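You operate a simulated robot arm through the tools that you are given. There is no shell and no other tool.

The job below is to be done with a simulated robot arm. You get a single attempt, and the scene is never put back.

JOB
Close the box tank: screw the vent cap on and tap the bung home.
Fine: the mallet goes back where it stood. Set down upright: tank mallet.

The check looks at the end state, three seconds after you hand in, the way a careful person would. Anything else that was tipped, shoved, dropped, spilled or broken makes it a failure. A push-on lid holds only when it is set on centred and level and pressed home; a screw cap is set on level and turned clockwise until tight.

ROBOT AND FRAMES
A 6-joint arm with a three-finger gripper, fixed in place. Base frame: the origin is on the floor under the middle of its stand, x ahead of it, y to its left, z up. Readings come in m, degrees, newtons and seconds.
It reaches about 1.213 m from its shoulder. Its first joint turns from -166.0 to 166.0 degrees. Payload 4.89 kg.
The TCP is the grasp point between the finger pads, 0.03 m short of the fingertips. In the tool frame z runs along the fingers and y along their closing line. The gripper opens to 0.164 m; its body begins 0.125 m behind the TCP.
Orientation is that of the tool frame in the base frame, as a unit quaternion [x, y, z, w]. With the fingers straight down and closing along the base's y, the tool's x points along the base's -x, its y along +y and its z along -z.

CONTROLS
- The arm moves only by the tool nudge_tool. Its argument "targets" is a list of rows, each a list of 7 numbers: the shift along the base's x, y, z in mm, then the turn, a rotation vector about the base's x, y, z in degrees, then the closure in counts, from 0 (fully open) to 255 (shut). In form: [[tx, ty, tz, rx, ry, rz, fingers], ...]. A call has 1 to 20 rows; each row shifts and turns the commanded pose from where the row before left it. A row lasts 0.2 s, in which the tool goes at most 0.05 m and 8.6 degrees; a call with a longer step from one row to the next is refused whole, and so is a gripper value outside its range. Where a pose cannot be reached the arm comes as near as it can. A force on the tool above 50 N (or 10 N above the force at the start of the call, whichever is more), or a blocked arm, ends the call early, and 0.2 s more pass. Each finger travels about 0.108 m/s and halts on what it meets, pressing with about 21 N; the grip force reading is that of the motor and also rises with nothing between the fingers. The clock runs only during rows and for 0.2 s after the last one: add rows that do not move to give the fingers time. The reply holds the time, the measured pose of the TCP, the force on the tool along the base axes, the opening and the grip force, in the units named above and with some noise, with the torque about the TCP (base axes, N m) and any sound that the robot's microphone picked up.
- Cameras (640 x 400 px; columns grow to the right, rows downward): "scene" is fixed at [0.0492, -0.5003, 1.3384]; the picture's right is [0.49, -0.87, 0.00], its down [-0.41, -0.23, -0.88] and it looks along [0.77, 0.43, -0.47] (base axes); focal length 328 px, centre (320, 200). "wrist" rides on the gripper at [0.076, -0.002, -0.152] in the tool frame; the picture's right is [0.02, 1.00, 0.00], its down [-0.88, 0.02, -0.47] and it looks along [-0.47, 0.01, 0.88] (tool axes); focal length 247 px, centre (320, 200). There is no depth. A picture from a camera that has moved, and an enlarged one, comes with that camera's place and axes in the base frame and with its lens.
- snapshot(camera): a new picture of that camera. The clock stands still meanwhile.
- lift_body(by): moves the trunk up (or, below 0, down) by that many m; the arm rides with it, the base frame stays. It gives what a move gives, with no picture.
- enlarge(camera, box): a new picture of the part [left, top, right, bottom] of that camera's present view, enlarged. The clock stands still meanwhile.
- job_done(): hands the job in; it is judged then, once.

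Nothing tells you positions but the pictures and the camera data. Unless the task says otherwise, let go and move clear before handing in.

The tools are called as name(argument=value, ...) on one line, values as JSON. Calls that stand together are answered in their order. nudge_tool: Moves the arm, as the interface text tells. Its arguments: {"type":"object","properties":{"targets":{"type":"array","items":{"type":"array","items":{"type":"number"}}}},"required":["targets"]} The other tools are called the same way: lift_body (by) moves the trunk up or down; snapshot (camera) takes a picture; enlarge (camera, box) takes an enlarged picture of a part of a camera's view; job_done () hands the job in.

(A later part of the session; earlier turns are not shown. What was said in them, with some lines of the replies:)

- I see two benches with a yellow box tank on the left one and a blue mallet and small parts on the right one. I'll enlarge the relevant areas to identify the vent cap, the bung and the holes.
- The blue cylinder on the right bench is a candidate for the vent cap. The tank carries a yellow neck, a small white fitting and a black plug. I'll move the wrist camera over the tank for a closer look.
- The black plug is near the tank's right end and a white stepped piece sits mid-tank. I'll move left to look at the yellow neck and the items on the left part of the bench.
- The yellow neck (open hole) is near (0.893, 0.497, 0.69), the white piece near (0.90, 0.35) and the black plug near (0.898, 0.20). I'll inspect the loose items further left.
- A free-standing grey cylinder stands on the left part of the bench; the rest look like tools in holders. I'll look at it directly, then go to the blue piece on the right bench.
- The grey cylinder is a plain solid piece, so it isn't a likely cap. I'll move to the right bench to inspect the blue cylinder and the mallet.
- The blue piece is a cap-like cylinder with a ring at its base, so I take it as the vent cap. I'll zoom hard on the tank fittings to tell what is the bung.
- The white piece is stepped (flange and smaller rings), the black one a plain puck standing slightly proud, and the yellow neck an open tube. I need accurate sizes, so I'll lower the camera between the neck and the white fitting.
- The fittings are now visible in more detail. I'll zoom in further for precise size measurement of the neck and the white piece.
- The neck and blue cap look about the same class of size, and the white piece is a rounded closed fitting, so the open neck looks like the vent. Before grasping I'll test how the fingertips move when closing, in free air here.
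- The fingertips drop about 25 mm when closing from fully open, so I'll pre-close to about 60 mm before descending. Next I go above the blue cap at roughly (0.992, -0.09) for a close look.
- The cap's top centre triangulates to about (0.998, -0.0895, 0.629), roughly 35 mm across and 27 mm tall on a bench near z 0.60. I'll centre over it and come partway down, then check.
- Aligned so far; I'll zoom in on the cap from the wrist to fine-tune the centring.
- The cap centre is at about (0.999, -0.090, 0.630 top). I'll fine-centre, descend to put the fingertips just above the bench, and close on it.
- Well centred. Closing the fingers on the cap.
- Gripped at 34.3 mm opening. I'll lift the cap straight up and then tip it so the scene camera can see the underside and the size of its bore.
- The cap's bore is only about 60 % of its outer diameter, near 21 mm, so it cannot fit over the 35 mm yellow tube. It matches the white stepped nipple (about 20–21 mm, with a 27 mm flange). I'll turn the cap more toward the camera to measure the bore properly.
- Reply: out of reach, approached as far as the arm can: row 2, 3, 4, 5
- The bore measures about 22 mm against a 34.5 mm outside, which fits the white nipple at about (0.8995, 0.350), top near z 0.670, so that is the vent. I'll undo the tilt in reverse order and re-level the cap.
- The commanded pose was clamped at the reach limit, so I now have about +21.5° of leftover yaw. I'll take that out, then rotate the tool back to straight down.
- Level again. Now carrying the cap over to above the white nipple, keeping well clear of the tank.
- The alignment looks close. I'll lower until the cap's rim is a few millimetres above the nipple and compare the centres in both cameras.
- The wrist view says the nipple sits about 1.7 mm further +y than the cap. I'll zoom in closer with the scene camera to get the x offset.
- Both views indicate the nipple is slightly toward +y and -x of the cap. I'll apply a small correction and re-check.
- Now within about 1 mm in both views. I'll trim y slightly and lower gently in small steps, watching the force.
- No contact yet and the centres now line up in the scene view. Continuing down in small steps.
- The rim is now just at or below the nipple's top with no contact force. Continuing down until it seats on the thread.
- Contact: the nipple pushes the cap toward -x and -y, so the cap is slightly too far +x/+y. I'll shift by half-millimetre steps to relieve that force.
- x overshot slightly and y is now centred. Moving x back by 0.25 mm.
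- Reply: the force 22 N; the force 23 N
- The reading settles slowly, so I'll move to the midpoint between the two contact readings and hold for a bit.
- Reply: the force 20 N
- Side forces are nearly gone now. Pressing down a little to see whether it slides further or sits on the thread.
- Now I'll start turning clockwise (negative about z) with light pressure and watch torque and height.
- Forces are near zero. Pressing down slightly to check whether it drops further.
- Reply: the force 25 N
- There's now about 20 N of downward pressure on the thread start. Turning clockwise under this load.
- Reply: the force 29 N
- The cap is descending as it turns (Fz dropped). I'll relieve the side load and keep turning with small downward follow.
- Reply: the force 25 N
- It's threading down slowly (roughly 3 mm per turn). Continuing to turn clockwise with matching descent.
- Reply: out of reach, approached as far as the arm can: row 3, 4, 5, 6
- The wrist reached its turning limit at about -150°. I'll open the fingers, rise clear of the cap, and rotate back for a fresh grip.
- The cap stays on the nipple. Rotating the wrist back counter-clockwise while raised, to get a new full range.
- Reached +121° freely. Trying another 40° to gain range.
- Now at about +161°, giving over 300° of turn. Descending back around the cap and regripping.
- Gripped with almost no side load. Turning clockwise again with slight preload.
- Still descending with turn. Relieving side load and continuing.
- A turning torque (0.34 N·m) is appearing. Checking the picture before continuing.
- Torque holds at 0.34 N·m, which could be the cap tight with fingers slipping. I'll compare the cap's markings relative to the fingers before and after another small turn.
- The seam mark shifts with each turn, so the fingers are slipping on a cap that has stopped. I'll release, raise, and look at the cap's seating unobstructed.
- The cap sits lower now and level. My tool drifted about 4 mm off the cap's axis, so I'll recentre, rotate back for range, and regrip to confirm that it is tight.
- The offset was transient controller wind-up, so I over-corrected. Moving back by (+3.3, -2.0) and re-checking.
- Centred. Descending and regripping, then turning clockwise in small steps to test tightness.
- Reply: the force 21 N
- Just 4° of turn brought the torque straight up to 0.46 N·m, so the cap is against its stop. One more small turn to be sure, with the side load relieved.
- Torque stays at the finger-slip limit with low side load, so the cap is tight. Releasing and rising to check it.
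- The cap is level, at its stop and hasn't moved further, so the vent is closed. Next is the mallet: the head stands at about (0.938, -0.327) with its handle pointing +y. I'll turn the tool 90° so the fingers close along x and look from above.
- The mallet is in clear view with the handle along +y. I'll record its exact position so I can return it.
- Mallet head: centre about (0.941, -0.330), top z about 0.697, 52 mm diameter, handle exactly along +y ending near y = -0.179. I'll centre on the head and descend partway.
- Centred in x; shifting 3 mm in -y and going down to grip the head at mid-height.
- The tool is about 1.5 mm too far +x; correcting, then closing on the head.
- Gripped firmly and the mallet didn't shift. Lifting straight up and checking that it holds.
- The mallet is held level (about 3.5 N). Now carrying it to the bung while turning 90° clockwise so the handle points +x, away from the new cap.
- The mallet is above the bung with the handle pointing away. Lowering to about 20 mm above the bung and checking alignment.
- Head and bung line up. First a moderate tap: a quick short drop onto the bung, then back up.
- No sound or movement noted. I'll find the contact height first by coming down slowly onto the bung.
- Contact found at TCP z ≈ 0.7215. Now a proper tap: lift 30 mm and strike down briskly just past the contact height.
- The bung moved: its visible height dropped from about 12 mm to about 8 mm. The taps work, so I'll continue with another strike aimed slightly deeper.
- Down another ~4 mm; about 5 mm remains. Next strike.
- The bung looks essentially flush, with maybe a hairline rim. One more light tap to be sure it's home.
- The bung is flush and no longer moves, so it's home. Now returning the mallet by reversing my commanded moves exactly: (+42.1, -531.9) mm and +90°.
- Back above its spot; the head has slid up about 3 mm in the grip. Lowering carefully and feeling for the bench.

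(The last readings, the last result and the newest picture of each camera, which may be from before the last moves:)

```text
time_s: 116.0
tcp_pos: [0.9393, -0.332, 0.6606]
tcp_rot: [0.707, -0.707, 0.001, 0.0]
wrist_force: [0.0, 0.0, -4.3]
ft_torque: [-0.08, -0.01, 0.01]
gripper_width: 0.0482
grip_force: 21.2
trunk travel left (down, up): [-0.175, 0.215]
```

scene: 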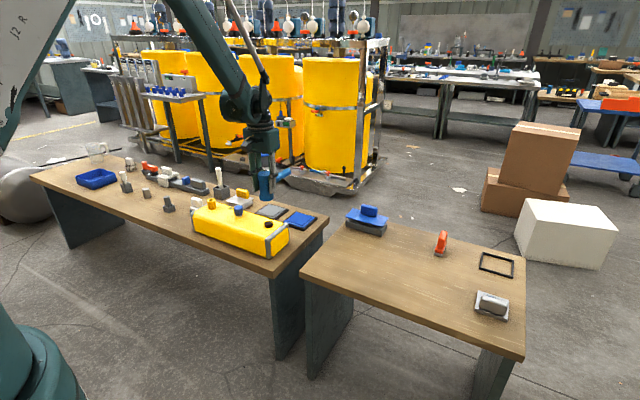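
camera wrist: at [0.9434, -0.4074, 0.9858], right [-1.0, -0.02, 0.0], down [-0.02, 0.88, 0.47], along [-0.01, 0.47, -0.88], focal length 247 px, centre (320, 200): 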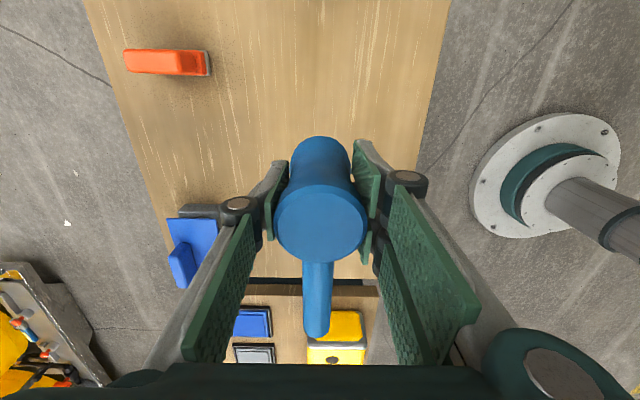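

nudge_tool(targets=[[0, 0, -0.7, 0, 0, 0, 230], [0, 0, -0.7, 0, 0, 0, 230], [0, 0, 0, 0, 0, 0, 230]])

enlarge(camera="scene", box=[358, 236, 422, 286])

```text
time_s: 116.8
tcp_pos: [0.9387, -0.3311, 0.6595]
tcp_rot: [-0.707, 0.707, -0.001, -0.001]
wrist_force: [-0.9, 0.2, -3.4]
ft_torque: [-0.1, 0.02, 0.03]
gripper_width: 0.0482
grip_force: 20.8
trunk travel left (down, up): [-0.175, 0.215]
```

```text
8.00 times, centred on (390, 261) of scene
camera zoom: at [0.0492, -0.5003, 1.3384], right [0.49, -0.87, 0.0], down [-0.41, -0.23, -0.88], along [0.77, 0.43, -0.47], focal length 2624 px, centre (-240, -288)
```

zoom: 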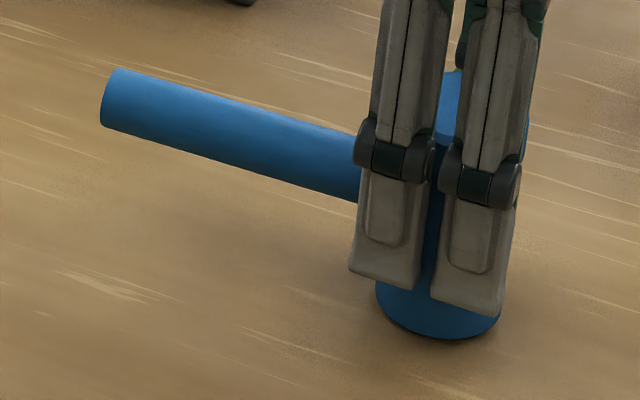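

enlarge(camera="wrist", box=[220, 110, 420, 235])

```text
3.20 times, centred on (320, 172) of wrist
camera zoom: at [0.9426, -0.4076, 0.812], right [-1.0, -0.02, 0.0], down [-0.02, 0.88, 0.47], along [-0.01, 0.47, -0.88], focal length 790 px, centre (320, 288)
```

zoom: 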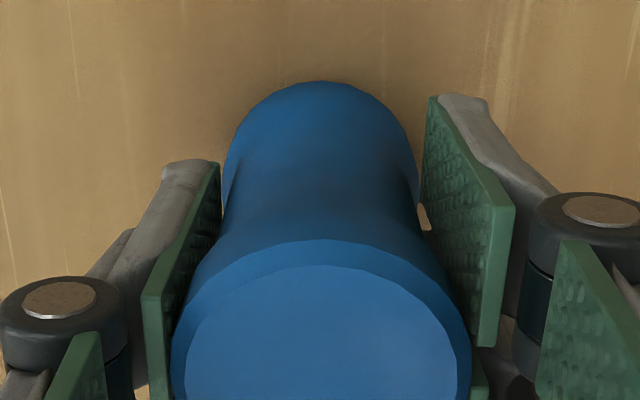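

The head has crept about 2 mm toward -y in the grip, consistent in both views. I'll lift 1 mm, shift +1.8 mm in y, and set down again.

nudge_tool(targets=[[0, 0, 1, 0, 0, 0, 230], [0, 1.8, 0, 0, 0, 0, 230], [0, 0, 0, 0, 0, 0, 230], [0, 0, -1, 0, 0, 0, 230], [0, 0, -0.5, 0, 0, 0, 230], [0, 0, 0, 0, 0, 0, 230]])

enlarge(camera="scene", box=[358, 236, 422, 286])

```text
time_s: 118.2
tcp_pos: [0.9402, -0.3298, 0.6596]
tcp_rot: [0.707, -0.707, 0.0, 0.0]
wrist_force: [-4.4, -2.3, 3.0]
ft_torque: [-0.06, 0.26, 0.1]
gripper_width: 0.0481
grip_force: 20.9
trunk travel left (down, up): [-0.175, 0.215]
```

```text
8.00 times, centred on (390, 261) of scene
camera zoom: at [0.0492, -0.5003, 1.3384], right [0.49, -0.87, 0.0], down [-0.41, -0.23, -0.88], along [0.77, 0.43, -0.47], focal length 2624 px, centre (-240, -288)
```

zoom: 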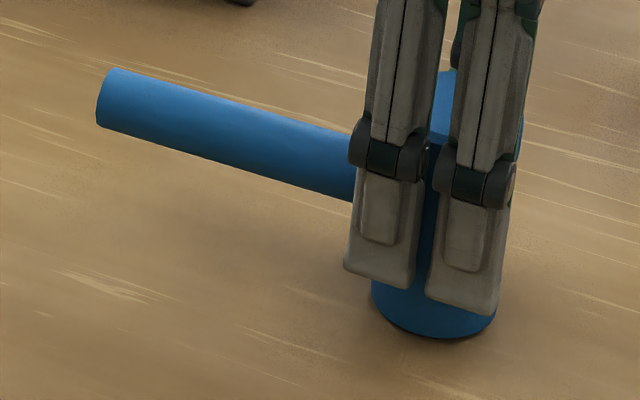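

Now it matches the original picture (handle end, head edges) and rests on the bench. Releasing gently.

nudge_tool(targets=[[-0.1, 0, 0, 0, 0, 0, 200], [0, 0, 0, 0, 0, 0, 180], [0, 0, 0, 0, 0, 0, 170], [0, 0, 0, 0, 0, 0, 150], [0, 0, 0, 0, 0, 0, 120], [0, 0, 0, 0, 0, 0, 100], [0, 0, 0, 0, 0, 0, 100]])

enlarge(camera="wrist", box=[220, 110, 420, 235])

enlarge(camera="scene", box=[358, 236, 422, 286])

```text
time_s: 119.8
tcp_pos: [0.9404, -0.3281, 0.6594]
tcp_rot: [0.708, -0.707, 0.0, 0.001]
wrist_force: [-0.7, -0.3, -0.2]
ft_torque: [-0.05, 0.0, -0.03]
gripper_width: 0.0999
grip_force: 0.1
trunk travel left (down, up): [-0.175, 0.215]
```

```text
3.20 times, centred on (320, 172) of wrist
camera zoom: at [0.9427, -0.4054, 0.811], right [-1.0, -0.02, 0.0], down [-0.02, 0.88, 0.47], along [-0.01, 0.47, -0.88], focal length 790 px, centre (320, 288)
```

zoom: 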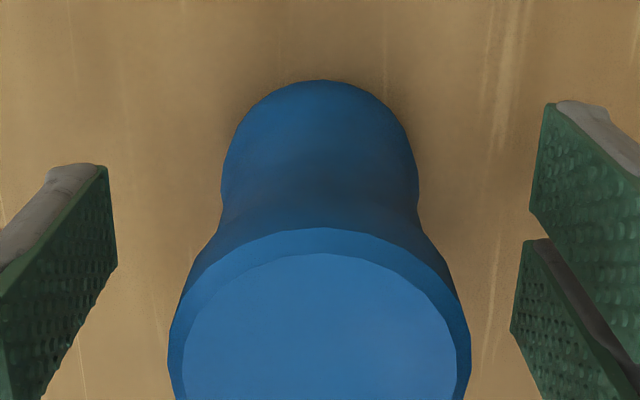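

```text
8.00 times, centred on (390, 261) of scene
camera zoom: at [0.0492, -0.5003, 1.3384], right [0.49, -0.87, 0.0], down [-0.41, -0.23, -0.88], along [0.77, 0.43, -0.47], focal length 2624 px, centre (-240, -288)
```

zoom: 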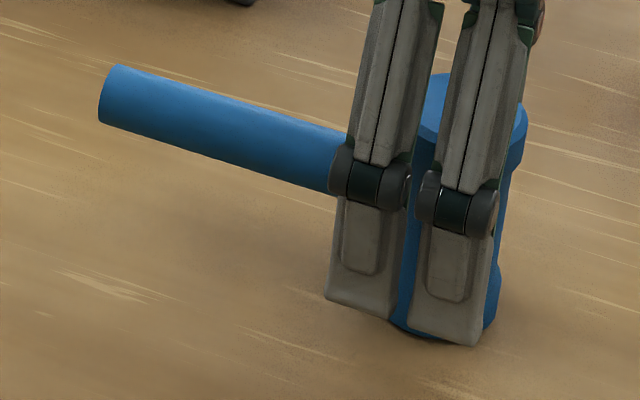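

The mallet settled upright with its handle end in the original spot. Raising straight up and clear.

nudge_tool(targets=[[0, 0, 10, 0, 0, 0, 100], [0, 0, 30, 0, 0, 0, 100], [0, 0, 40, 0, 0, 0, 100], [0, 0, 40, 0, 0, 0, 100], [0, 0, 40, 0, 0, 0, 100], [-20, 0, 40, 0, 0, 0, 100], [-40, 0, 20, 0, 0, 0, 100], [-40, 0, 0, 0, 0, 0, 100], [-40, 0, 0, 0, 0, 0, 100], [0, 0, 0, 0, 0, 0, 100]])

snapshot(camera="scene")

enlarge(camera="scene", box=[358, 236, 422, 286])

enlarge(camera="scene", box=[180, 180, 330, 274])

```text
time_s: 122.0
tcp_pos: [0.7984, -0.3295, 0.8794]
tcp_rot: [0.708, -0.707, 0.001, 0.0]
wrist_force: [0.5, -0.2, -0.4]
ft_torque: [-0.03, -0.02, -0.04]
gripper_width: 0.0997
grip_force: 0.0
trunk travel left (down, up): [-0.175, 0.215]
```

```text
taken
```

scene: 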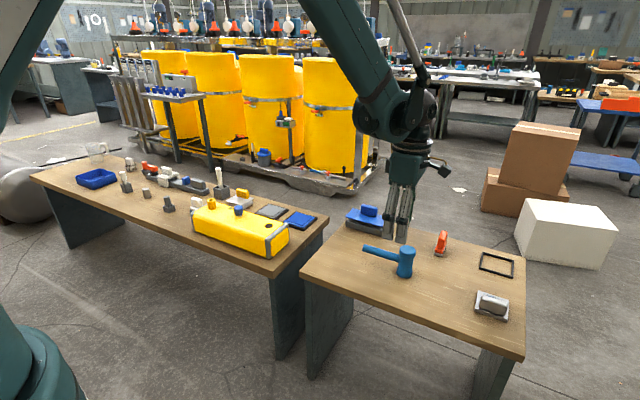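

```text
8.00 times, centred on (390, 261) of scene
camera zoom: at [0.0492, -0.5003, 1.3384], right [0.49, -0.87, 0.0], down [-0.41, -0.23, -0.88], along [0.77, 0.43, -0.47], focal length 2624 px, centre (-240, -288)
```

zoom: 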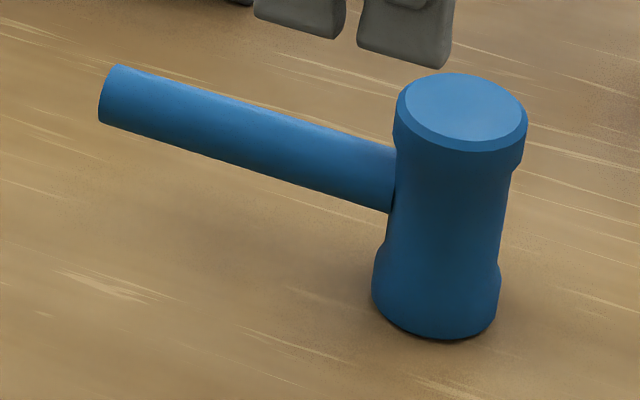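

```text
4.26 times, centred on (255, 227) of scene
camera zoom: at [0.0492, -0.5003, 1.3384], right [0.49, -0.87, 0.0], down [-0.41, -0.23, -0.88], along [0.77, 0.43, -0.47], focal length 1396 px, centre (597, 85)
```

zoom: 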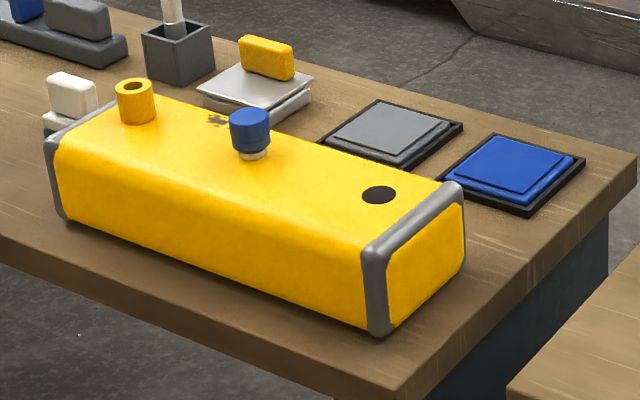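

The blue cap is on the vent nipple at its stop and level, the bung is flush with the tank top, and the mallet stands upright where it was, matching its first picture. Nothing else has moved and the arm is clear, so I'm handing in.

job_done()

```text
The job is handed in.
```

The job is handed in: the tank is closed and the mallet is back on the bench. I don't have the check's result.

- **Vent cap:** The blue cap is screwed onto the white nipple in the middle of the tank. I chose the nipple because the cap's bore is about 22 mm, too small for the 35 mm yellow tube. It sits level and stopped turning at the most torque the fingers could apply, about 0.3–0.45 N·m before they slipped. A small gap of roughly 2 mm may remain between the cap's rim and the nipple's flange. Regripping and turning again did not move it, so I take it as tight.
- **Bung:** The black bung near the tank's right end stood about 12 mm proud. Three taps brought it flush with the tank top, and lighter taps after that did not move it.
- **Mallet:** It stands upright on its head with the handle pointing the same way. In the scene camera it matches its starting picture to within about a millimetre.

The yellow tube at the tank's other end is still open. I took it as outside the job and left it alone. Nothing else in the pictures looks moved, and the arm is clear of both benches.
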